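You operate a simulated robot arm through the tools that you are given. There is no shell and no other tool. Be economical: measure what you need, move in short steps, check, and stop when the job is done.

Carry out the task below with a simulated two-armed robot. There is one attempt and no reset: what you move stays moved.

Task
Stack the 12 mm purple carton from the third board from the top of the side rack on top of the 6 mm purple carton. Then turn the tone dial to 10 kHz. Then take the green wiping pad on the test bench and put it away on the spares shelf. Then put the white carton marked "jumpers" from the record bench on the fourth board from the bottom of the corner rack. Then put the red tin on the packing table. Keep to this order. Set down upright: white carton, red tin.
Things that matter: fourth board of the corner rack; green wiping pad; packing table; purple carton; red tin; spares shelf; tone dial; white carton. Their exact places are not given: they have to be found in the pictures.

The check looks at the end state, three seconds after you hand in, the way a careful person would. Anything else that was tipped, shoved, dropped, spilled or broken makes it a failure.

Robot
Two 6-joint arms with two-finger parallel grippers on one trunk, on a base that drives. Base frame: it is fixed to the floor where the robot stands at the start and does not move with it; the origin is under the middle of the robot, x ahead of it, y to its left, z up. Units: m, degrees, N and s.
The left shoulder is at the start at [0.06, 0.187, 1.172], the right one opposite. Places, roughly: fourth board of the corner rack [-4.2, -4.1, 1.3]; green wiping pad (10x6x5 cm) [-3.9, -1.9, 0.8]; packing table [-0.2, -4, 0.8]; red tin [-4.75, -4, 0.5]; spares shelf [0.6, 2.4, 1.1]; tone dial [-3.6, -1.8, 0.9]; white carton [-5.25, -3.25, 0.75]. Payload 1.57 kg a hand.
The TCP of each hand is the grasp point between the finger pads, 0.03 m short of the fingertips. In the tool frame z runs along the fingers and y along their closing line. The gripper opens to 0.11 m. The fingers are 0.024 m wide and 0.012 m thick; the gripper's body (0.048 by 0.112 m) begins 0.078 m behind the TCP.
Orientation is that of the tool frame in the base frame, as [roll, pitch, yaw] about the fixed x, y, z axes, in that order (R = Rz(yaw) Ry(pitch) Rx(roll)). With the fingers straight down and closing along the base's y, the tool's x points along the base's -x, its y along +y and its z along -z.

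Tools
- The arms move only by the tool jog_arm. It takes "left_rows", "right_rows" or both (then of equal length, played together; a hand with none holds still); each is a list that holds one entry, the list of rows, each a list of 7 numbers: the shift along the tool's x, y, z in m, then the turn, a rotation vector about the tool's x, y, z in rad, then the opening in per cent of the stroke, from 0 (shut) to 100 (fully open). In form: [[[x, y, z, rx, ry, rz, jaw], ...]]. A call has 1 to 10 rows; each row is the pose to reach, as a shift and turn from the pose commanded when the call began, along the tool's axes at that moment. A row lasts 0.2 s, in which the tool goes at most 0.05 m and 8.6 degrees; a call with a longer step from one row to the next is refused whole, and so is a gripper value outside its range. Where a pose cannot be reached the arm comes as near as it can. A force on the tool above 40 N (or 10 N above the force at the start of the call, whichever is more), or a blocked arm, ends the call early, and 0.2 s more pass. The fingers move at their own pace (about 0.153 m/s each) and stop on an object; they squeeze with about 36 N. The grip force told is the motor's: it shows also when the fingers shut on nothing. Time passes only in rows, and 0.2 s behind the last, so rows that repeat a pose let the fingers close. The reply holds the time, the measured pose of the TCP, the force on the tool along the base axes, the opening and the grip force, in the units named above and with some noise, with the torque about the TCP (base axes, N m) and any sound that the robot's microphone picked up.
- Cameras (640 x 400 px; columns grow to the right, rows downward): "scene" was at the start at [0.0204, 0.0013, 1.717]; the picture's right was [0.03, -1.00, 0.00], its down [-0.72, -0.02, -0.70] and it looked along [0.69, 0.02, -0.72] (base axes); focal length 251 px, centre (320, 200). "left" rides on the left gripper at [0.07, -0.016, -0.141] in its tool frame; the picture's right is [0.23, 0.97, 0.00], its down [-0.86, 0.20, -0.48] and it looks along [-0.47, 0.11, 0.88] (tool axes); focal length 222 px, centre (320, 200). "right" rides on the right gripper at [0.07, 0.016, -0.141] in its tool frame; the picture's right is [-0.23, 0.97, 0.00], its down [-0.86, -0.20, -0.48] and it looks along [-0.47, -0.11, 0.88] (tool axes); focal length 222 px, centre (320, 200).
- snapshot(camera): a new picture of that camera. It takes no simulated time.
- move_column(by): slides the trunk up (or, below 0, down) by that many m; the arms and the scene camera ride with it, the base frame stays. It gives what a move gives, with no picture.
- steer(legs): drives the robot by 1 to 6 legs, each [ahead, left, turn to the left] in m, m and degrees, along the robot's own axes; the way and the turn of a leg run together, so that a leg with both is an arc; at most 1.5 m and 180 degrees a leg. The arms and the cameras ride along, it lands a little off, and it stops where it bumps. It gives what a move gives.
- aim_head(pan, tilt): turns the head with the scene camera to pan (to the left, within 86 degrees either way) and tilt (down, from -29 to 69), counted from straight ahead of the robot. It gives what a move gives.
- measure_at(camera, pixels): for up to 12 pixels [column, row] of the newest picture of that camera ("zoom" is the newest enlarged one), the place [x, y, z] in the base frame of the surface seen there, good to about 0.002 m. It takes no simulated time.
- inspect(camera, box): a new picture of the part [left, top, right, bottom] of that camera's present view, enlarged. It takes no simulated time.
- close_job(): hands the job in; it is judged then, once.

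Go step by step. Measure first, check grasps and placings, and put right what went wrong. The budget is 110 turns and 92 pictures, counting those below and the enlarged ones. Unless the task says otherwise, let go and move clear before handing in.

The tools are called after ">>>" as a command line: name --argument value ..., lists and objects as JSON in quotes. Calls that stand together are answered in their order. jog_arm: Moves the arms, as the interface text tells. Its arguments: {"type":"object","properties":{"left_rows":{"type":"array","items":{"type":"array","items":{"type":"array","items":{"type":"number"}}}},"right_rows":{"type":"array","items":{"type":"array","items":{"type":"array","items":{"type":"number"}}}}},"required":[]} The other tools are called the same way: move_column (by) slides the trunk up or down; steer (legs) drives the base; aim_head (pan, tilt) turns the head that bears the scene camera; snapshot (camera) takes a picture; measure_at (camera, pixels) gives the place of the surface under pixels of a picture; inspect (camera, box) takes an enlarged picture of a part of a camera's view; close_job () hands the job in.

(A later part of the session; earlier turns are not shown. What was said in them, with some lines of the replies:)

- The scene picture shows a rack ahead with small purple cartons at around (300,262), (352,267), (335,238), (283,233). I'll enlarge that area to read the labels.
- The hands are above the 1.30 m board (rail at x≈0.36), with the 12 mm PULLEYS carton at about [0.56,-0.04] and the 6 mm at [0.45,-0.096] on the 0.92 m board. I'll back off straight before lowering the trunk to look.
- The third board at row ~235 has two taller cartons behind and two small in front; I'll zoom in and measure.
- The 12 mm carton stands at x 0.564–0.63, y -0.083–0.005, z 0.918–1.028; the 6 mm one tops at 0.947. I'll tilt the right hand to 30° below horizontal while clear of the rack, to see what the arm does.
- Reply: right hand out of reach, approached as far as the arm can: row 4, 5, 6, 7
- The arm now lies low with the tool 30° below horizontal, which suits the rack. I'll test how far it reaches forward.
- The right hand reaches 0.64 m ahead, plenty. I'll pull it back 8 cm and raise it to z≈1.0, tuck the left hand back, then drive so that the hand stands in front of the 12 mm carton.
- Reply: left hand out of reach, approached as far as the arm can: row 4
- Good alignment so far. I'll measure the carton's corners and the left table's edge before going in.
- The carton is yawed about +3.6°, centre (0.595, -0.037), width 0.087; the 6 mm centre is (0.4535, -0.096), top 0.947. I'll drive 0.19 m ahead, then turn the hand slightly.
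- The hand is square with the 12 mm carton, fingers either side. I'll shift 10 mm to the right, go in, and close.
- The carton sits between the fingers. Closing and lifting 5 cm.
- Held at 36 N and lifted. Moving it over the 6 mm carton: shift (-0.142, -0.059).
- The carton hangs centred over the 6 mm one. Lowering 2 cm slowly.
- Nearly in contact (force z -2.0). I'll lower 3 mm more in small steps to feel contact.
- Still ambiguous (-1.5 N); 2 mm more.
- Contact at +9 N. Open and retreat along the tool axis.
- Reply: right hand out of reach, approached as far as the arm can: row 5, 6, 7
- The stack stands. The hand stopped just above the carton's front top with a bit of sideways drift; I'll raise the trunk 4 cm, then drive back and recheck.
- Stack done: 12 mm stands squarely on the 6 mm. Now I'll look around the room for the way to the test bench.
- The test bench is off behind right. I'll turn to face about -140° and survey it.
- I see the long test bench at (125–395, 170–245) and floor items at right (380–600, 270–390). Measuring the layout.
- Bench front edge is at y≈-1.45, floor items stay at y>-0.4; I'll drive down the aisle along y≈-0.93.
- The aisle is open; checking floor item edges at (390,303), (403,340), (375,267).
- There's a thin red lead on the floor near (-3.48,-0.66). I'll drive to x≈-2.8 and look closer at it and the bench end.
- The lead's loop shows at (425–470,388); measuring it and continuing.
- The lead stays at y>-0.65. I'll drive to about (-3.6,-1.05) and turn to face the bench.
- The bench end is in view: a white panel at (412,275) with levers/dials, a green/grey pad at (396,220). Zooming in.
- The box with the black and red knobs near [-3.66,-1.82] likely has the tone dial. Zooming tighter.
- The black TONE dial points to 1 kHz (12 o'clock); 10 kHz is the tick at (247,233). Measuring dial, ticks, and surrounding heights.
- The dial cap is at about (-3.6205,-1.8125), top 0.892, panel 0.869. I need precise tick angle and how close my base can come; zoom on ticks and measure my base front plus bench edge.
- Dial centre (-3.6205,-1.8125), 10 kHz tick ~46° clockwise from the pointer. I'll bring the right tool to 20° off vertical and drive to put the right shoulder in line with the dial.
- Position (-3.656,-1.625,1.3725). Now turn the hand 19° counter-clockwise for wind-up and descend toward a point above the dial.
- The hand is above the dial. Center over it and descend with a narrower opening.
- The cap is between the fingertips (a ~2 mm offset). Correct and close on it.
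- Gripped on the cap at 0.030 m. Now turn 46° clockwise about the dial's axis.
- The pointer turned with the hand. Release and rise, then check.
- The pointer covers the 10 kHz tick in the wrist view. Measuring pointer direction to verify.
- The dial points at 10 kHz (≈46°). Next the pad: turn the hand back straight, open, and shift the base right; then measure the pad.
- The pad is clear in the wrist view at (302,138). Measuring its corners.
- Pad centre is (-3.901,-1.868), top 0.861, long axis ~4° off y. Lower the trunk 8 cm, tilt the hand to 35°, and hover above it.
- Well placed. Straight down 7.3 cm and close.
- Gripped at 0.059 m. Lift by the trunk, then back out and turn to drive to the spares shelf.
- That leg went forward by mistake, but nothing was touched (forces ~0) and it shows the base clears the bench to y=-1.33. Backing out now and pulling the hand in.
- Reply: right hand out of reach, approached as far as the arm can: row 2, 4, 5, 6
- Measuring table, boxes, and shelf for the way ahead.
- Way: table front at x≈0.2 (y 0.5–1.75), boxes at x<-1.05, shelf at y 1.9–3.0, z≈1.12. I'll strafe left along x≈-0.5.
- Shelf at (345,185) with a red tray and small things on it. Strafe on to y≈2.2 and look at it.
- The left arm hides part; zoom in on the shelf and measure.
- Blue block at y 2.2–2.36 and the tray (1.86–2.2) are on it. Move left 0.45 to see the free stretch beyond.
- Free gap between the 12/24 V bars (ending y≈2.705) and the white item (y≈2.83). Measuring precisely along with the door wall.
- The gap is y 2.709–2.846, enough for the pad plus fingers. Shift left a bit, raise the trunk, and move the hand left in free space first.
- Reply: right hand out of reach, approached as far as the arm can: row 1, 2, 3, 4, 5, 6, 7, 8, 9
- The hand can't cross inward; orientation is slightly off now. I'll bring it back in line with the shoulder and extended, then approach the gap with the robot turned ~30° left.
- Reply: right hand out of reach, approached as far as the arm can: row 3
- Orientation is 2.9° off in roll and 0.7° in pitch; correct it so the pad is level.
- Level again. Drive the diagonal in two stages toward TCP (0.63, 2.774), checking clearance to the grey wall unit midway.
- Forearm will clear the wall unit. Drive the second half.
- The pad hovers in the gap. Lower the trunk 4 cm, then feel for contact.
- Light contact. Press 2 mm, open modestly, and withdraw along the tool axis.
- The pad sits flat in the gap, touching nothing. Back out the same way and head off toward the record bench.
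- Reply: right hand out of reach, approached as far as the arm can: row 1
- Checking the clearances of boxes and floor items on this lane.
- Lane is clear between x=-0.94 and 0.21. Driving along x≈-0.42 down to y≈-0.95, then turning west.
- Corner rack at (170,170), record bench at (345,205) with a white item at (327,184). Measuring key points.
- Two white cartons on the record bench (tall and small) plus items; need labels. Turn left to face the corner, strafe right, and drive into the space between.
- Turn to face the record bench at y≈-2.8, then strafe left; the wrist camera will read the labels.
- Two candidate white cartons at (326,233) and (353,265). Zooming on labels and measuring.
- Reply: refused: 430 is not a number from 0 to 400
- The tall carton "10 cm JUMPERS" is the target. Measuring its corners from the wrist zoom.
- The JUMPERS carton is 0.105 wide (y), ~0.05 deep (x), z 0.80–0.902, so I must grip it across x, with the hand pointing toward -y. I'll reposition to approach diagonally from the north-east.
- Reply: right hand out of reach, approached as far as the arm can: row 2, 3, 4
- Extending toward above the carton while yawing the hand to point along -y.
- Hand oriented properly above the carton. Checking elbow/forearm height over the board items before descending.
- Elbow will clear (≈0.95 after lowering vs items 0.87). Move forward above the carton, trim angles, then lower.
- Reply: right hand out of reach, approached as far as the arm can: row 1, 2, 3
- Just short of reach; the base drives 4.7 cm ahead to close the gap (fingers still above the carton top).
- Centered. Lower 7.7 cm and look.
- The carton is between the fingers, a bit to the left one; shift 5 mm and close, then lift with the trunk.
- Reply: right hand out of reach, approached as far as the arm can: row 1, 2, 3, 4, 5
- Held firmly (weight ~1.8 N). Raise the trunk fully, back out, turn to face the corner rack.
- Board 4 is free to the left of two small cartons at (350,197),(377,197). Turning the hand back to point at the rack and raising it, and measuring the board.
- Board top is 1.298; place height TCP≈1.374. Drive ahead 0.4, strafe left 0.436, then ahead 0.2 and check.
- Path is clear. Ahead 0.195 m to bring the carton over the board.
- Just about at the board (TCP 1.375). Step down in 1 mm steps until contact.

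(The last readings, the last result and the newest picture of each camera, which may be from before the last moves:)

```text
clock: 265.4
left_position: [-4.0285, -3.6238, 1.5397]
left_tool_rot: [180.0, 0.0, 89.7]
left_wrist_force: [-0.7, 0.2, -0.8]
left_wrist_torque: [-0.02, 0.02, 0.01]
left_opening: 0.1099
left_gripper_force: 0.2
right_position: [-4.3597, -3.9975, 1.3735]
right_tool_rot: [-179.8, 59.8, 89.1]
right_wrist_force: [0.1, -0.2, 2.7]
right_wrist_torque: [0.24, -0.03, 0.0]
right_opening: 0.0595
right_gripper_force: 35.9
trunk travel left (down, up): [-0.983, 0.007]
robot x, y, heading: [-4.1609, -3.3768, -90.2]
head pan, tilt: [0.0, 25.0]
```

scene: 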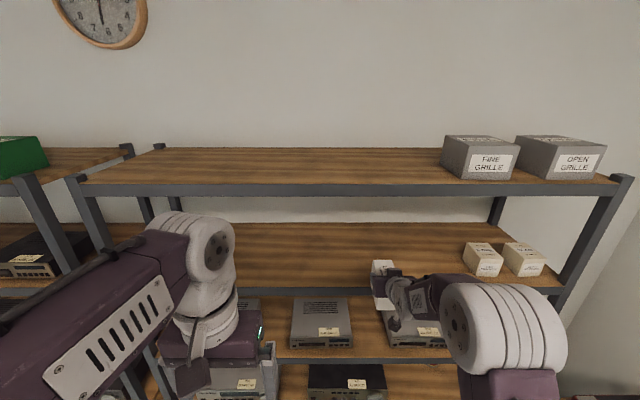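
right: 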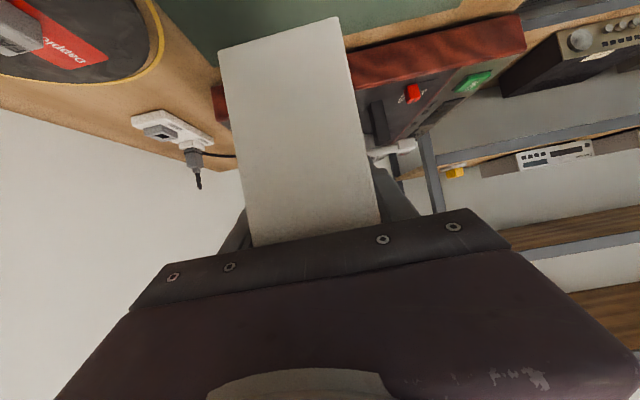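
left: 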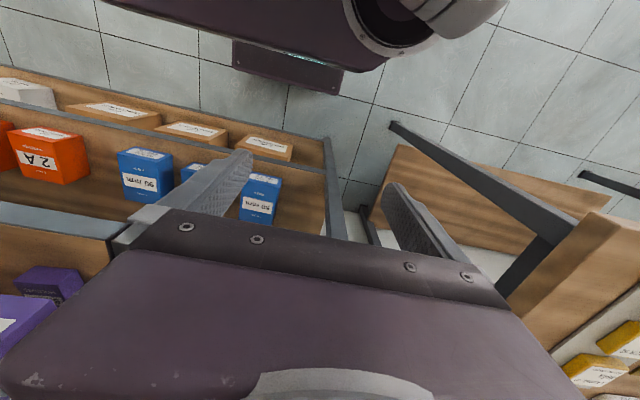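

Contact. Press 1 mm, open, and drive straight back.

>>> jog_arm --right_rows '[[[0.0009, 0, 0.0005, 0, 0, 0, 35], [0.0009, 0, 0.0005, 0, 0, 0, 55], [0.0009, 0, 0.0005, 0, 0, 0, 80], [0.0009, 0, 0.0005, 0, 0, 0, 92], [0.0009, 0, 0.0005, 0, 0, 0, 92]]]'

>>> steer --legs '[[-0.3, 0, 0]]'

>>> snapshot --camera "scene"

```text
clock: 266.6
left_position: [-4.0288, -3.6244, 1.5397]
left_tool_rot: [-179.9, -0.1, 89.8]
left_wrist_force: [0.0, -0.8, -1.3]
left_wrist_torque: [0.0, 0.04, -0.03]
left_opening: 0.1102
left_gripper_force: 0.1
right_position: [-4.3616, -3.9989, 1.3717]
right_tool_rot: [-179.9, 59.7, 89.1]
right_wrist_force: [-0.1, -0.3, 0.1]
right_wrist_torque: [-0.02, 0.01, 0.02]
right_opening: 0.1012
right_gripper_force: 0.0
trunk travel left (down, up): [-0.983, 0.007]
robot x, y, heading: [-4.1605, -3.3776, -90.3]
head pan, tilt: [0.0, 25.0]
```

```text
clock: 268.7
left_position: [-4.0273, -3.3247, 1.5404]
left_tool_rot: [-179.9, -0.2, 89.3]
left_wrist_force: [-0.1, 0.7, 0.1]
left_wrist_torque: [0.04, 0.0, -0.01]
left_opening: 0.1099
left_gripper_force: 0.1
right_position: [-4.3612, -3.6937, 1.3695]
right_tool_rot: [-179.9, 59.5, 88.7]
right_wrist_force: [0.2, -0.9, 0.2]
right_wrist_torque: [0.02, 0.0, -0.01]
right_opening: 0.1012
right_gripper_force: 0.1
trunk travel left (down, up): [-0.983, 0.007]
robot x, y, heading: [-4.1564, -3.0759, -90.6]
head pan, tilt: [0.0, 25.0]
```

```text
21 pictures are left
```

scene: 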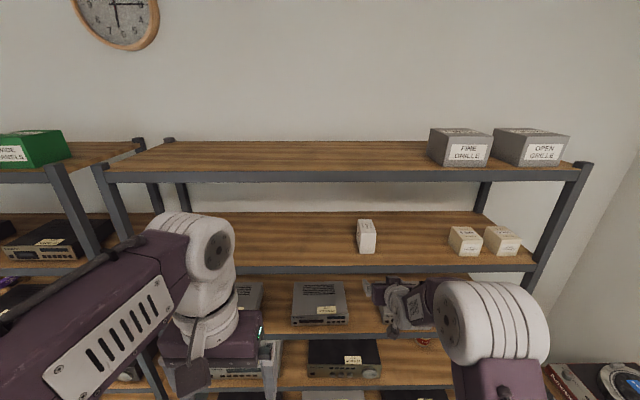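

The white carton stands upright on board 4. Now the red tin on board 2: strafe right, lower the trunk and look.

>>> steer --legs '[[0, -0.43, 0.6]]'

>>> move_column --by -0.78

>>> aim_head --pan -10 --tilt 22

>>> snapshot --camera "scene"

>>> snapshot --camera "right"

```text
clock: 271.3
left_position: [-4.4515, -3.3155, 1.5399]
left_tool_rot: [-180.0, 0.1, 89.4]
left_wrist_force: [-0.1, -1.1, 0.9]
left_wrist_torque: [-0.03, 0.02, -0.03]
left_opening: 0.11
left_gripper_force: 0.1
right_position: [-4.786, -3.6862, 1.3712]
right_tool_rot: [-179.7, 59.8, 88.9]
right_wrist_force: [-1.2, -0.2, 0.2]
right_wrist_torque: [0.03, -0.01, 0.02]
right_opening: 0.1014
right_gripper_force: 0.1
trunk travel left (down, up): [-0.983, 0.007]
robot x, y, heading: [-4.5851, -3.0681, -90.6]
head pan, tilt: [0.0, 25.0]
```

```text
refused: -0.78 is not a number from -0.4 to 0.4
```

```text
clock: 272.1
left_position: [-4.4526, -3.3159, 1.5401]
left_tool_rot: [-179.9, 0.0, 89.4]
left_wrist_force: [0.3, 0.4, 0.4]
left_wrist_torque: [-0.01, 0.01, 0.02]
left_opening: 0.11
left_gripper_force: 0.1
right_position: [-4.7877, -3.6861, 1.3718]
right_tool_rot: [-179.8, 59.7, 88.9]
right_wrist_force: [0.6, 0.5, -0.5]
right_wrist_torque: [-0.02, -0.05, 0.0]
right_opening: 0.1012
right_gripper_force: 0.1
trunk travel left (down, up): [-0.983, 0.007]
robot x, y, heading: [-4.5834, -3.0679, -90.8]
head pan, tilt: [-10.0, 22.0]
```

```text
20 pictures are left
```

scene: 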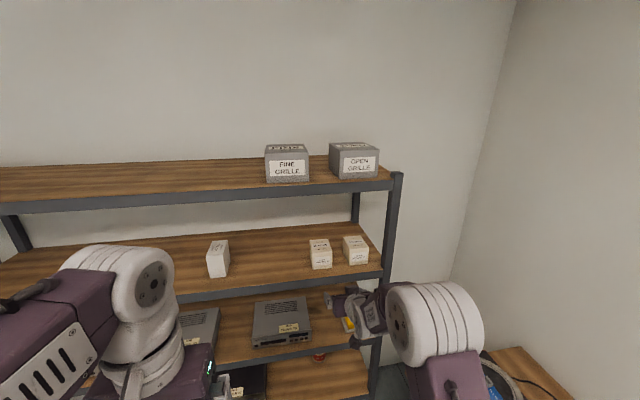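

```text
19 pictures are left
```

right: 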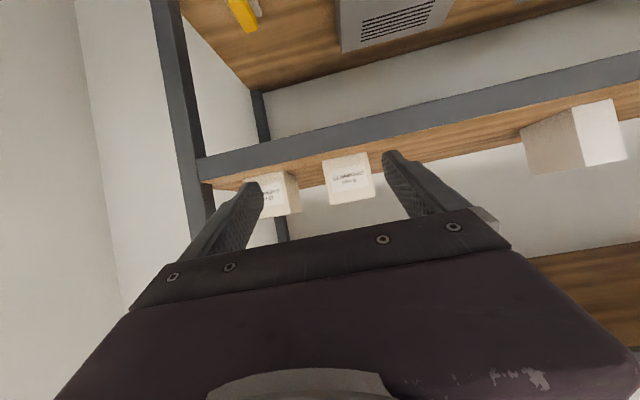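

The column moves at most 0.4 per call; lowering in two steps.

>>> move_column --by -0.4

>>> move_column --by -0.36

>>> snapshot --camera "scene"

```text
clock: 275.9
left_position: [-4.4543, -3.3163, 1.14]
left_tool_rot: [180.0, 0.0, 89.4]
left_wrist_force: [0.4, -0.1, -0.6]
left_wrist_torque: [0.03, 0.03, -0.01]
left_opening: 0.1099
left_gripper_force: 0.1
right_position: [-4.7892, -3.6868, 0.9725]
right_tool_rot: [-179.9, 59.7, 88.8]
right_wrist_force: [0.2, -1.0, 0.4]
right_wrist_torque: [0.01, 0.06, 0.05]
right_opening: 0.1014
right_gripper_force: 0.0
trunk travel left (down, up): [-0.583, 0.407]
robot x, y, heading: [-4.5846, -3.0666, -91.0]
head pan, tilt: [-10.0, 22.0]
```

```text
clock: 279.4
left_position: [-4.4545, -3.3155, 0.7799]
left_tool_rot: [180.0, 0.0, 89.4]
left_wrist_force: [-0.3, 0.0, -1.2]
left_wrist_torque: [0.01, -0.01, -0.02]
left_opening: 0.1102
left_gripper_force: 0.0
right_position: [-4.7892, -3.6869, 0.6118]
right_tool_rot: [-179.9, 59.8, 88.7]
right_wrist_force: [-1.2, -0.3, 0.4]
right_wrist_torque: [0.01, -0.01, 0.01]
right_opening: 0.1013
right_gripper_force: 0.0
trunk travel left (down, up): [-0.223, 0.767]
robot x, y, heading: [-4.585, -3.0687, -90.6]
head pan, tilt: [-10.0, 22.0]
```

```text
18 pictures are left
```

scene: 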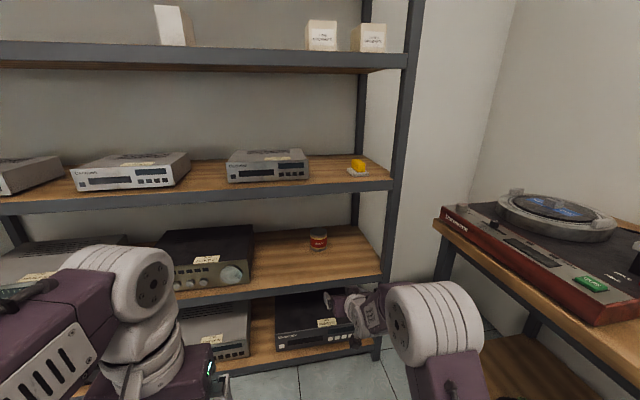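

The red tin shows clearly at (318,240). Zoom and measure it.

>>> inspect --camera "scene" --box '[290, 215, 354, 265]'

>>> measure_at --camera "scene" --pixels '[[318, 231], [318, 240], [311, 240], [326, 240], [318, 255], [300, 291], [300, 197], [300, 188], [390, 250], [250, 280], [318, 249]]'

```text
8.00 times, centred on (322, 240) of scene
```

zoom: 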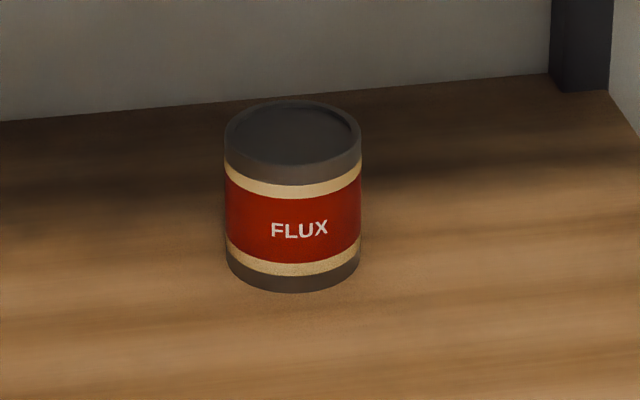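

```text
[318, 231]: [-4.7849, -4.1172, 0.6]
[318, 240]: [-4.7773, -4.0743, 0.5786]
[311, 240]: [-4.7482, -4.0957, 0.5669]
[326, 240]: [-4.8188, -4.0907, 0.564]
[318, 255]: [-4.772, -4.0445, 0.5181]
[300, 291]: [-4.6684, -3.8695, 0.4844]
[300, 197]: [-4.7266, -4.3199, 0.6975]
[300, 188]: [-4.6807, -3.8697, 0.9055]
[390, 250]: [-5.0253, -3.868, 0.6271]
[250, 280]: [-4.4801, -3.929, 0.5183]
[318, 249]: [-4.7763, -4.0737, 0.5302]
```

Tin: centre ≈(-4.784,-4.112), Ø≈0.078, z 0.518–0.60. Lower 5 cm, open fully and drive in to just before it.

>>> move_column --by -0.052

>>> jog_arm --right_rows '[[[0, 0, 0, 0, 0, 0, 100], [0, 0, 0, 0, 0, 0, 100]]]'

>>> steer --legs '[[0.335, 0.009, 0]]'

>>> snapshot --camera "right"

```text
clock: 280.3
left_position: [-4.4557, -3.3153, 0.7275]
left_tool_rot: [180.0, 0.0, 89.4]
left_wrist_force: [-0.4, -0.3, 0.8]
left_wrist_torque: [-0.01, -0.01, 0.01]
left_opening: 0.1099
left_gripper_force: 0.1
right_position: [-4.7884, -3.6865, 0.5589]
right_tool_rot: [-179.9, 59.8, 88.9]
right_wrist_force: [0.3, 0.3, -0.4]
right_wrist_torque: [0.01, 0.02, -0.03]
right_opening: 0.101
right_gripper_force: 0.0
trunk travel left (down, up): [-0.171, 0.819]
robot x, y, heading: [-4.5838, -3.0698, -90.6]
head pan, tilt: [-10.0, 22.0]
```

```text
clock: 280.9
left_position: [-4.4546, -3.3156, 0.7271]
left_tool_rot: [179.9, 0.0, 89.4]
left_wrist_force: [0.3, 0.0, 0.3]
left_wrist_torque: [0.01, 0.03, 0.0]
left_opening: 0.1099
left_gripper_force: 0.0
right_position: [-4.7888, -3.6864, 0.5593]
right_tool_rot: [-179.9, 59.7, 88.8]
right_wrist_force: [-0.9, 0.7, -0.3]
right_wrist_torque: [0.0, 0.02, 0.02]
right_opening: 0.1101
right_gripper_force: 0.0
trunk travel left (down, up): [-0.171, 0.819]
robot x, y, heading: [-4.5824, -3.0707, -90.6]
head pan, tilt: [-10.0, 22.0]
```

```text
clock: 283.1
left_position: [-4.4494, -3.6549, 0.7278]
left_tool_rot: [179.9, 0.0, 89.4]
left_wrist_force: [0.0, 0.2, -0.2]
left_wrist_torque: [0.05, -0.03, -0.01]
left_opening: 0.1098
left_gripper_force: 0.1
right_position: [-4.7836, -4.0259, 0.5593]
right_tool_rot: [-179.9, 59.6, 88.9]
right_wrist_force: [-0.1, -0.3, 0.4]
right_wrist_torque: [-0.01, -0.03, 0.03]
right_opening: 0.11
right_gripper_force: 0.2
trunk travel left (down, up): [-0.171, 0.819]
robot x, y, heading: [-4.5774, -3.4075, -90.5]
head pan, tilt: [-10.0, 22.0]
```

```text
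16 pictures are left
```

right: 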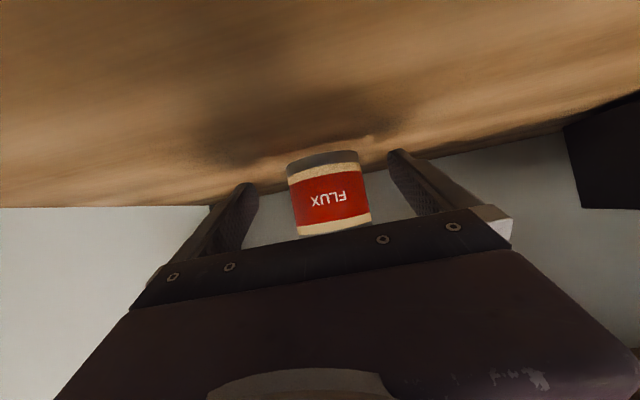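

Centered on the tin. Forward 8.5 cm, close, lift 3 cm.

>>> jog_arm --right_rows '[[[-0.0135, 0, 0.025, 0, 0, 0, 100], [-0.027, 0, 0.05, 0, 0, 0, 100], [-0.0404, 0, 0.0748, 0, 0, 0, 100], [-0.0404, 0, 0.0748, 0, 0, 0, 55], [-0.0404, 0, 0.0748, 0, 0, 0, 55], [-0.0404, 0, 0.0748, 0, 0, 0, 55], [-0.0576, 0, 0.0648, 0, 0, 0, 55], [-0.0747, 0, 0.0548, 0, 0, 0, 55], [-0.0747, 0, 0.0548, 0, 0, 0, 55]]]'

>>> snapshot --camera "right"

```text
clock: 285.1
left_position: [-4.4498, -3.6553, 0.727]
left_tool_rot: [179.9, -0.1, 89.6]
left_wrist_force: [1.2, -0.6, 0.4]
left_wrist_torque: [-0.01, -0.01, 0.02]
left_opening: 0.1102
left_gripper_force: 0.1
right_position: [-4.7834, -4.111, 0.5953]
right_tool_rot: [-179.9, 59.7, 88.9]
right_wrist_force: [0.3, -0.8, -3.8]
right_wrist_torque: [0.02, -0.04, -0.01]
right_opening: 0.0792
right_gripper_force: 35.6
trunk travel left (down, up): [-0.171, 0.819]
robot x, y, heading: [-4.5767, -3.4121, -90.7]
head pan, tilt: [-10.0, 22.0]
```

```text
15 pictures are left
```

right: 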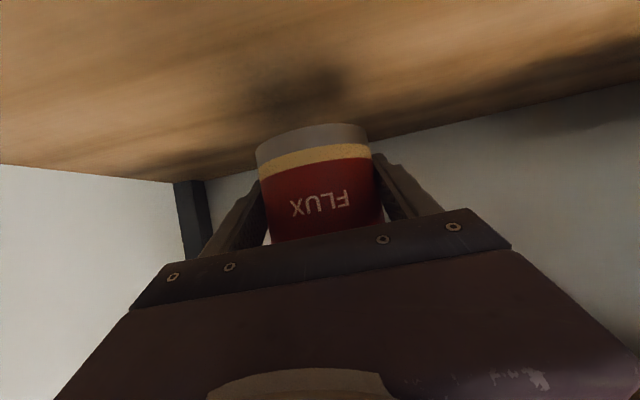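

Tin held. Back out 0.35 m, pull the hand in a little, raise the trunk, turn east and look along the back aisle.

>>> steer --legs '[[-0.35, 0, 0]]'

>>> jog_arm --right_rows '[[[0.02, 0, -0.035, 0, 0, 0, 55], [0.0405, 0, -0.069, 0, 0, 0, 55], [0.0405, 0, -0.069, 0, 0, 0, 55]]]'

>>> move_column --by 0.4

>>> steer --legs '[[0, 0, 90.7]]'

>>> aim_head --pan 0 --tilt 28

>>> snapshot --camera "scene"

```text
clock: 287.4
left_position: [-4.4458, -3.3089, 0.7271]
left_tool_rot: [179.9, -0.1, 89.1]
left_wrist_force: [0.3, 0.7, 0.8]
left_wrist_torque: [0.0, -0.05, 0.0]
left_opening: 0.1099
left_gripper_force: 0.1
right_position: [-4.7829, -3.765, 0.5963]
right_tool_rot: [-179.8, 59.7, 88.5]
right_wrist_force: [0.1, -0.5, -2.7]
right_wrist_torque: [0.02, 0.02, -0.02]
right_opening: 0.0793
right_gripper_force: 35.9
trunk travel left (down, up): [-0.171, 0.819]
robot x, y, heading: [-4.5755, -3.0578, -91.1]
head pan, tilt: [-10.0, 22.0]
```

```text
clock: 288.2
left_position: [-4.446, -3.3103, 0.7278]
left_tool_rot: [180.0, -0.2, 89.2]
left_wrist_force: [0.4, 0.0, 0.3]
left_wrist_torque: [-0.01, 0.0, 0.02]
left_opening: 0.11
left_gripper_force: 0.1
right_position: [-4.7806, -3.685, 0.5973]
right_tool_rot: [180.0, 59.6, 88.6]
right_wrist_force: [0.1, -0.2, -2.6]
right_wrist_torque: [-0.01, 0.02, 0.0]
right_opening: 0.0789
right_gripper_force: 35.8
trunk travel left (down, up): [-0.171, 0.819]
robot x, y, heading: [-4.5725, -3.0619, -90.9]
head pan, tilt: [-10.0, 22.0]
```

```text
clock: 292.0
left_position: [-4.4458, -3.3105, 1.1275]
left_tool_rot: [179.9, -0.1, 89.1]
left_wrist_force: [-0.5, -0.2, -0.2]
left_wrist_torque: [-0.02, 0.01, -0.01]
left_opening: 0.1099
left_gripper_force: 0.2
right_position: [-4.7804, -3.6857, 0.9964]
right_tool_rot: [-179.9, 59.5, 88.6]
right_wrist_force: [-1.3, -0.2, -2.8]
right_wrist_torque: [0.01, 0.01, -0.01]
right_opening: 0.0793
right_gripper_force: 35.9
trunk travel left (down, up): [-0.571, 0.419]
robot x, y, heading: [-4.5752, -3.0633, -91.0]
head pan, tilt: [-10.0, 22.0]
```

```text
clock: 296.2
left_position: [-4.3264, -2.9339, 1.1277]
left_tool_rot: [179.9, -0.2, 179.4]
left_wrist_force: [0.5, -0.3, 0.4]
left_wrist_torque: [0.01, -0.01, -0.01]
left_opening: 0.11
left_gripper_force: 0.0
right_position: [-3.9506, -3.2671, 0.9968]
right_tool_rot: [-179.9, 59.6, 178.8]
right_wrist_force: [0.1, -0.4, -2.9]
right_wrist_torque: [-0.02, 0.05, -0.01]
right_opening: 0.0791
right_gripper_force: 36.0
trunk travel left (down, up): [-0.571, 0.419]
robot x, y, heading: [-4.5763, -3.0582, -0.9]
head pan, tilt: [-10.0, 22.0]
```

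```text
clock: 297.0
left_position: [-4.3261, -2.9338, 1.1281]
left_tool_rot: [179.9, -0.1, 179.4]
left_wrist_force: [-0.2, 0.4, -0.1]
left_wrist_torque: [0.01, 0.01, 0.04]
left_opening: 0.11
left_gripper_force: 0.1
right_position: [-3.9501, -3.2675, 0.9971]
right_tool_rot: [-179.9, 59.6, 178.9]
right_wrist_force: [0.4, -0.4, -3.0]
right_wrist_torque: [-0.01, -0.02, -0.04]
right_opening: 0.0791
right_gripper_force: 36.0
trunk travel left (down, up): [-0.571, 0.419]
robot x, y, heading: [-4.5749, -3.0633, -0.8]
head pan, tilt: [0.0, 28.0]
```

```text
14 pictures are left
```

scene: 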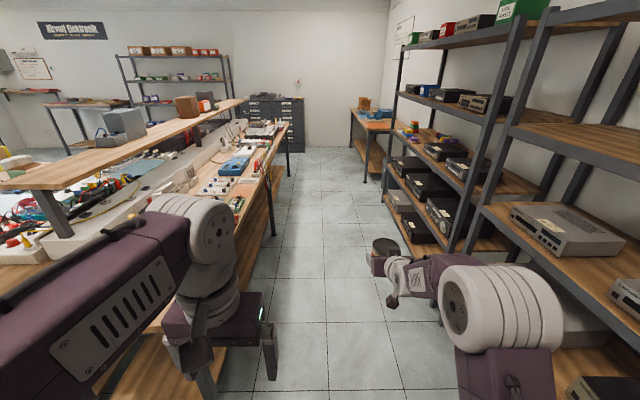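

The back aisle looks clear. Measuring the bench's back edge, rack fronts, and packing table.

>>> measure_at --camera "scene" --pixels '[[272, 180], [288, 135], [180, 290], [383, 195], [352, 118], [366, 182], [380, 128], [395, 240], [350, 140], [250, 240]]'

>>> inspect --camera "scene" --box '[330, 85, 430, 190]'

```text
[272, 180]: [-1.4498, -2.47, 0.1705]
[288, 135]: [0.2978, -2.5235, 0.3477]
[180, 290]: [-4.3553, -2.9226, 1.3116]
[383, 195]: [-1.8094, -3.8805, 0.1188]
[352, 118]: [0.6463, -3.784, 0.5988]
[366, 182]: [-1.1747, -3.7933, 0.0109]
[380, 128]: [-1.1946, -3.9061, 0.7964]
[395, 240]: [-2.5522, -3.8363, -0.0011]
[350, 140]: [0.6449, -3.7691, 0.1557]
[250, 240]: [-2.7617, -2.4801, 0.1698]
```

```text
3.81 times, centred on (380, 138) of scene
```

zoom: 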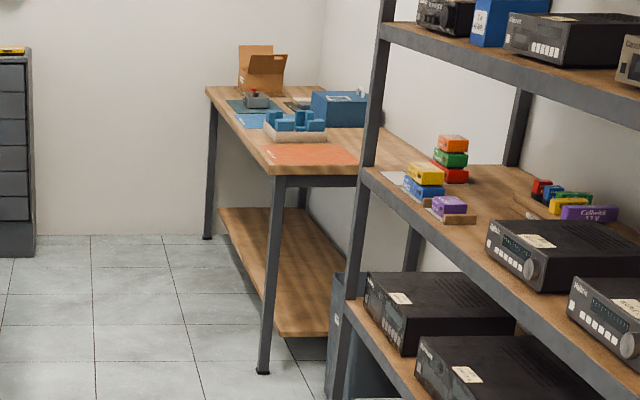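

Aisle spans y -2.5 to -3.87; packing table front y≈-3.77, x -1.2..0.65, top 0.80. Drive east.

>>> steer --legs '[[1.3, -0.05, 0.8], [1.3, 0, 0], [1.2, 0, 0]]'

>>> steer --legs '[[0, 0, -90]]'

>>> aim_head --pan 0 --tilt 38

>>> snapshot --camera "scene"

```text
clock: 315.4
left_position: [-0.5278, -2.8954, 1.1282]
left_tool_rot: [179.9, -0.1, -177.0]
left_wrist_force: [-0.1, 0.2, -0.3]
left_wrist_torque: [0.05, 0.0, 0.0]
left_opening: 0.1102
left_gripper_force: 0.1
right_position: [-0.1297, -3.204, 0.9965]
right_tool_rot: [-179.9, 59.6, -177.7]
right_wrist_force: [-0.3, 0.3, -3.1]
right_wrist_torque: [0.03, 0.03, 0.03]
right_opening: 0.0789
right_gripper_force: 36.4
trunk travel left (down, up): [-0.571, 0.419]
robot x, y, heading: [-0.7687, -3.0421, 2.7]
head pan, tilt: [0.0, 28.0]
```

```text
clock: 319.5
left_position: [-0.6159, -3.2745, 1.1272]
left_tool_rot: [179.9, -0.1, 94.4]
left_wrist_force: [0.6, -0.3, -0.5]
left_wrist_torque: [-0.01, 0.0, -0.02]
left_opening: 0.1099
left_gripper_force: 0.1
right_position: [-0.9141, -3.6803, 0.997]
right_tool_rot: [-179.9, 59.6, 93.9]
right_wrist_force: [-0.7, -0.5, -3.2]
right_wrist_torque: [0.02, 0.0, -0.06]
right_opening: 0.0789
right_gripper_force: 36.0
trunk travel left (down, up): [-0.571, 0.419]
robot x, y, heading: [-0.7656, -3.0404, -85.6]
head pan, tilt: [0.0, 28.0]
```

```text
clock: 320.2
left_position: [-0.6148, -3.2755, 1.1284]
left_tool_rot: [179.9, -0.1, 94.5]
left_wrist_force: [0.2, 0.3, 0.0]
left_wrist_torque: [-0.03, 0.02, 0.0]
left_opening: 0.11
left_gripper_force: 0.1
right_position: [-0.9149, -3.6793, 0.9963]
right_tool_rot: [-179.9, 59.5, 93.8]
right_wrist_force: [-0.3, 0.9, -3.0]
right_wrist_torque: [0.0, 0.0, 0.01]
right_opening: 0.079
right_gripper_force: 35.6
trunk travel left (down, up): [-0.571, 0.419]
robot x, y, heading: [-0.7657, -3.0414, -85.7]
head pan, tilt: [0.0, 38.0]
```

```text
12 pictures are left
```

scene: 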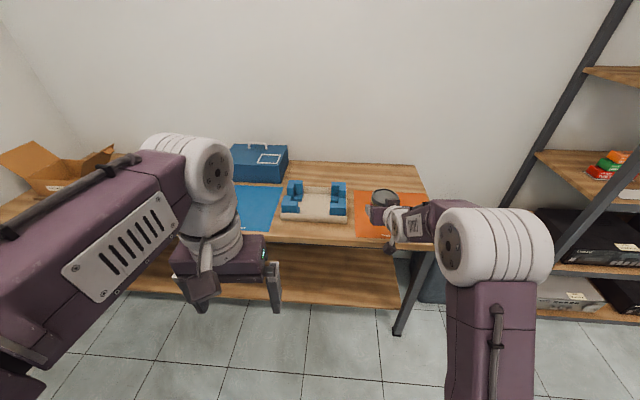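

Bare wood lies behind the foam block and orange mat, around (360,177). Measuring the table.

>>> measure_at --camera "scene" --pixels '[[320, 173], [360, 177], [400, 177], [360, 166], [360, 192], [345, 186], [400, 191], [422, 193], [352, 215], [345, 240], [300, 238], [288, 175]]'

>>> inspect --camera "scene" --box '[220, 140, 450, 260]'

```text
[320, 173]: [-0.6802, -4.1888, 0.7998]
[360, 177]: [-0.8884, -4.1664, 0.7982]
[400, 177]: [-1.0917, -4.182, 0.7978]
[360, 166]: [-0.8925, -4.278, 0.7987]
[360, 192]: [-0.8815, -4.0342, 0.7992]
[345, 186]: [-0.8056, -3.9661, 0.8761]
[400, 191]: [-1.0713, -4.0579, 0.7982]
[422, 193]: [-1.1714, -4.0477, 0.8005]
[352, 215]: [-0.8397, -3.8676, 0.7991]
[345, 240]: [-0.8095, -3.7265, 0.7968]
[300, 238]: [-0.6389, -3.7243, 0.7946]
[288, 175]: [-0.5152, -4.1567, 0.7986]
```

```text
2.78 times, centred on (335, 200) of scene
```

zoom: 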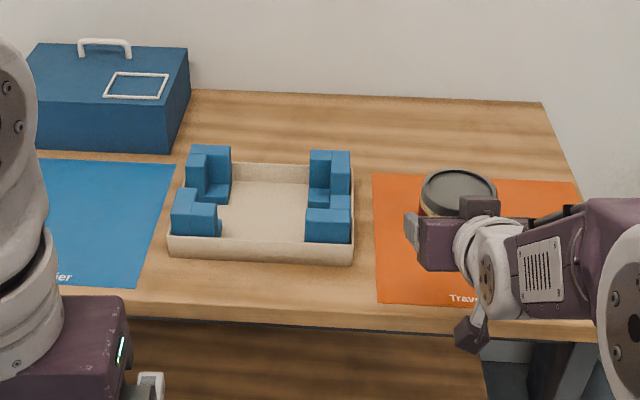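

Target bare spot (-0.955,-4.15). Straighten to -90° and drive 0.42 ahead, tin bottom at ≈0.96 above everything.

>>> steer --legs '[[0, 0, -4.3], [0.42, 0, 0]]'

>>> jog_arm --right_rows '[[[-0.0162, 0, 0.0276, 0, 0, 0, 55], [-0.0324, 0, 0.0552, 0, 0, 0, 55], [-0.0324, 0, 0.0552, 0, 0, 0, 55]]]'

>>> snapshot --camera "scene"

```text
clock: 323.3
left_position: [-0.6329, -3.7013, 1.1292]
left_tool_rot: [179.9, -0.2, 90.2]
left_wrist_force: [-0.4, -0.1, 0.1]
left_wrist_torque: [-0.01, 0.0, 0.0]
left_opening: 0.11
left_gripper_force: 0.1
right_position: [-0.9627, -4.0828, 0.996]
right_tool_rot: [-179.9, 59.6, 89.5]
right_wrist_force: [-0.2, 1.4, -3.0]
right_wrist_torque: [0.03, 0.01, -0.03]
right_opening: 0.0791
right_gripper_force: 35.8
trunk travel left (down, up): [-0.571, 0.419]
robot x, y, heading: [-0.7651, -3.4555, -89.9]
head pan, tilt: [0.0, 38.0]
```

```text
clock: 324.1
left_position: [-0.6317, -3.6997, 1.1284]
left_tool_rot: [179.9, 0.0, 90.2]
left_wrist_force: [0.4, -0.1, -0.3]
left_wrist_torque: [0.02, 0.03, 0.03]
left_opening: 0.11
left_gripper_force: 0.1
right_position: [-0.9603, -4.1438, 0.998]
right_tool_rot: [-179.9, 59.5, 89.6]
right_wrist_force: [-0.7, 1.3, -2.1]
right_wrist_torque: [0.03, -0.01, 0.02]
right_opening: 0.0789
right_gripper_force: 36.4
trunk travel left (down, up): [-0.571, 0.419]
robot x, y, heading: [-0.7635, -3.4513, -90.0]
head pan, tilt: [0.0, 38.0]
```

```text
10 pictures are left
```

scene: 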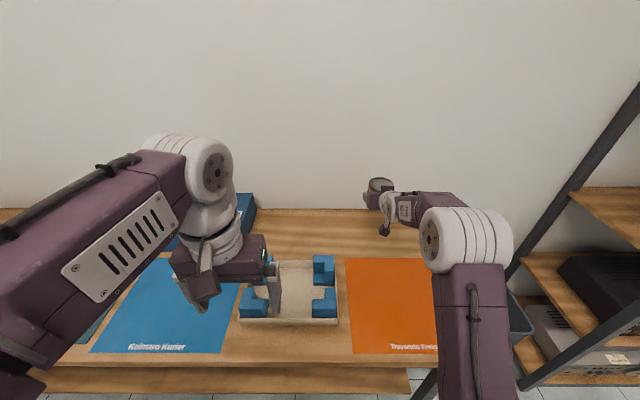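

Clear all round; left fingers will end at z≈0.94, above the foam's 0.876. Lower 15 cm.

>>> move_column --by -0.15

>>> jog_arm --right_rows '[[[0.0034, 0, 0.002, 0, 0, 0, 55], [0.0069, 0, 0.004, 0, 0, 0, 55], [0.0086, 0, 0.005, 0, 0, 0, 55], [0.0095, 0, 0.0055, 0, 0, 0, 55]]]'

```text
clock: 325.8
left_position: [-0.6333, -3.7021, 0.9777]
left_tool_rot: [179.9, 0.0, 90.2]
left_wrist_force: [0.1, 0.2, 0.9]
left_wrist_torque: [-0.02, -0.02, 0.03]
left_opening: 0.1099
left_gripper_force: 0.2
right_position: [-0.9606, -4.1462, 0.8472]
right_tool_rot: [-179.8, 59.6, 89.6]
right_wrist_force: [-0.3, -0.4, -2.9]
right_wrist_torque: [0.02, -0.05, -0.02]
right_opening: 0.079
right_gripper_force: 35.9
trunk travel left (down, up): [-0.421, 0.569]
robot x, y, heading: [-0.7641, -3.4553, -90.0]
head pan, tilt: [0.0, 38.0]
```

```text
clock: 326.8
left_position: [-0.6327, -3.7003, 0.978]
left_tool_rot: [179.9, -0.1, 90.2]
left_wrist_force: [0.1, -0.5, 0.8]
left_wrist_torque: [0.02, 0.01, -0.02]
left_opening: 0.1098
left_gripper_force: 0.0
right_position: [-0.9604, -4.1456, 0.835]
right_tool_rot: [-179.9, 59.6, 89.6]
right_wrist_force: [-0.9, -0.1, -3.0]
right_wrist_torque: [-0.02, -0.01, 0.01]
right_opening: 0.0788
right_gripper_force: 35.7
trunk travel left (down, up): [-0.421, 0.569]
robot x, y, heading: [-0.7662, -3.4534, -90.0]
head pan, tilt: [0.0, 38.0]
```

No contact yet (-3.0 N); continue in 1 mm steps.

>>> jog_arm --right_rows '[[[0.0009, 0, 0.0005, 0, 0, 0, 55], [0.0017, 0, 0.001, 0, 0, 0, 55], [0.0017, 0, 0.001, 0, 0, 0, 55]]]'

```text
clock: 327.6
left_position: [-0.6316, -3.7017, 0.977]
left_tool_rot: [179.9, -0.1, 90.2]
left_wrist_force: [0.4, 0.3, -0.3]
left_wrist_torque: [0.03, 0.03, -0.03]
left_opening: 0.11
left_gripper_force: 0.0
right_position: [-0.9615, -4.144, 0.8356]
right_tool_rot: [-179.9, 59.7, 89.5]
right_wrist_force: [-0.1, 0.0, -0.6]
right_wrist_torque: [0.07, -0.04, -0.01]
right_opening: 0.0791
right_gripper_force: 35.4
trunk travel left (down, up): [-0.421, 0.569]
robot x, y, heading: [-0.7661, -3.461, -89.7]
head pan, tilt: [0.0, 38.0]
```

Contact begins. 1 mm more, open, drive straight back.

>>> jog_arm --right_rows '[[[0.0009, 0, 0.0005, 0, 0, 0, 55], [0.0009, 0, 0.0005, 0, 0, 0, 75], [0.0009, 0, 0.0005, 0, 0, 0, 90], [0.0009, 0, 0.0005, 0, 0, 0, 100], [0.0009, 0, 0.0005, 0, 0, 0, 100]]]'

>>> steer --legs '[[-0.2, 0, 0]]'

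>>> snapshot --camera "scene"

```text
clock: 328.8
left_position: [-0.6333, -3.7014, 0.978]
left_tool_rot: [179.9, 0.0, 90.2]
left_wrist_force: [-0.6, 0.7, 0.4]
left_wrist_torque: [0.01, -0.02, 0.02]
left_opening: 0.1097
left_gripper_force: 0.1
right_position: [-0.9605, -4.1451, 0.8346]
right_tool_rot: [-180.0, 59.6, 89.6]
right_wrist_force: [0.0, -0.7, -0.5]
right_wrist_torque: [0.01, 0.03, 0.01]
right_opening: 0.1101
right_gripper_force: 0.0
trunk travel left (down, up): [-0.421, 0.569]
robot x, y, heading: [-0.7668, -3.4556, -89.7]
head pan, tilt: [0.0, 38.0]
```

```text
clock: 330.4
left_position: [-0.6343, -3.4981, 0.9783]
left_tool_rot: [180.0, 0.1, 89.9]
left_wrist_force: [-0.4, -0.7, 0.0]
left_wrist_torque: [-0.03, 0.04, -0.01]
left_opening: 0.1101
left_gripper_force: 0.0
right_position: [-0.9635, -3.94, 0.8335]
right_tool_rot: [-180.0, 59.7, 89.4]
right_wrist_force: [-0.1, 0.3, -0.8]
right_wrist_torque: [0.01, -0.02, 0.02]
right_opening: 0.1099
right_gripper_force: 0.1
trunk travel left (down, up): [-0.421, 0.569]
robot x, y, heading: [-0.7645, -3.2538, -90.3]
head pan, tilt: [0.0, 38.0]
```

```text
9 pictures are left
```

scene: 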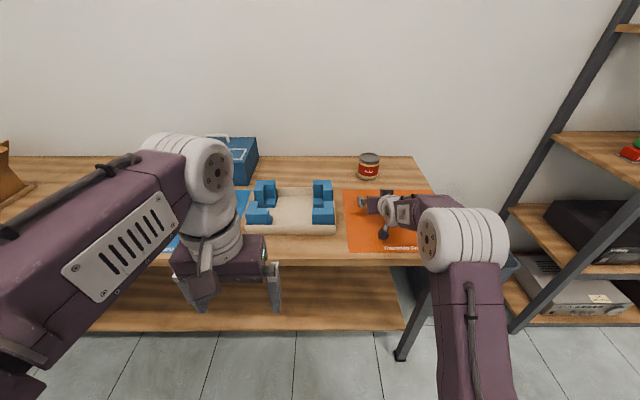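

The tin stands upright on the packing table at (368,165). Raising and backing clear before handing in.

>>> move_column --by 0.15

>>> steer --legs '[[-0.2, 0, 0]]'

>>> inspect --camera "scene" --box '[220, 100, 460, 250]'

```text
clock: 332.2
left_position: [-0.6344, -3.4994, 1.129]
left_tool_rot: [179.9, -0.1, 89.9]
left_wrist_force: [-0.5, 0.7, -0.1]
left_wrist_torque: [-0.01, 0.03, 0.0]
left_opening: 0.11
left_gripper_force: 0.0
right_position: [-0.9631, -3.9421, 0.9841]
right_tool_rot: [-179.8, 59.6, 89.4]
right_wrist_force: [0.2, 0.7, 0.0]
right_wrist_torque: [-0.01, -0.01, 0.0]
right_opening: 0.1098
right_gripper_force: 0.0
trunk travel left (down, up): [-0.571, 0.419]
robot x, y, heading: [-0.7609, -3.2505, -90.3]
head pan, tilt: [0.0, 38.0]
```

```text
clock: 333.8
left_position: [-0.6328, -3.2996, 1.128]
left_tool_rot: [179.8, -0.1, 90.1]
left_wrist_force: [0.2, 0.1, -0.4]
left_wrist_torque: [0.0, 0.02, 0.01]
left_opening: 0.1101
left_gripper_force: 0.0
right_position: [-0.9619, -3.7427, 0.9837]
right_tool_rot: [-179.9, 59.6, 89.3]
right_wrist_force: [-0.4, 0.6, -0.6]
right_wrist_torque: [-0.02, 0.0, -0.01]
right_opening: 0.11
right_gripper_force: 0.1
trunk travel left (down, up): [-0.571, 0.419]
robot x, y, heading: [-0.7664, -3.0544, -90.0]
head pan, tilt: [0.0, 38.0]
```

```text
2.67 times, centred on (340, 175) of scene
```

zoom: 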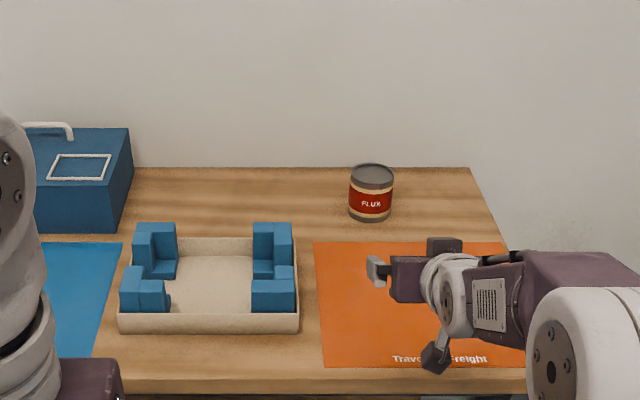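

The tin stands upright on bare wood, both hands are empty and clear, and all five steps were done in the order given, so I'm handing in.

>>> close_job

```text
The job is handed in.
```

I did all five steps in the order you gave, then handed the job in with both hands empty and clear.

- **Purple cartons:** the 12 mm carton stands squarely on the 6 mm one on the side rack.
- **Tone dial:** its pointer is at the 10 kHz mark.
- **Green wiping pad:** it lies flat on the spares shelf, in the gap between the 12 V/24 V bars and the white item, touching neither.
- **White carton:** the one marked "10 cm JUMPERS" stands upright on the fourth board from the bottom of the corner rack. It is turned a quarter from how it stood on the record bench, because it had to be gripped across its narrow side.
- **Red tin:** it stands upright on bare wood on the packing table.

While lifting the pad away, I drove 17 cm forward over the test bench by mistake instead of backing out. The force readings stayed near zero, so I don't think anything was touched. I did not go back for a last look at the earlier placings before handing in.
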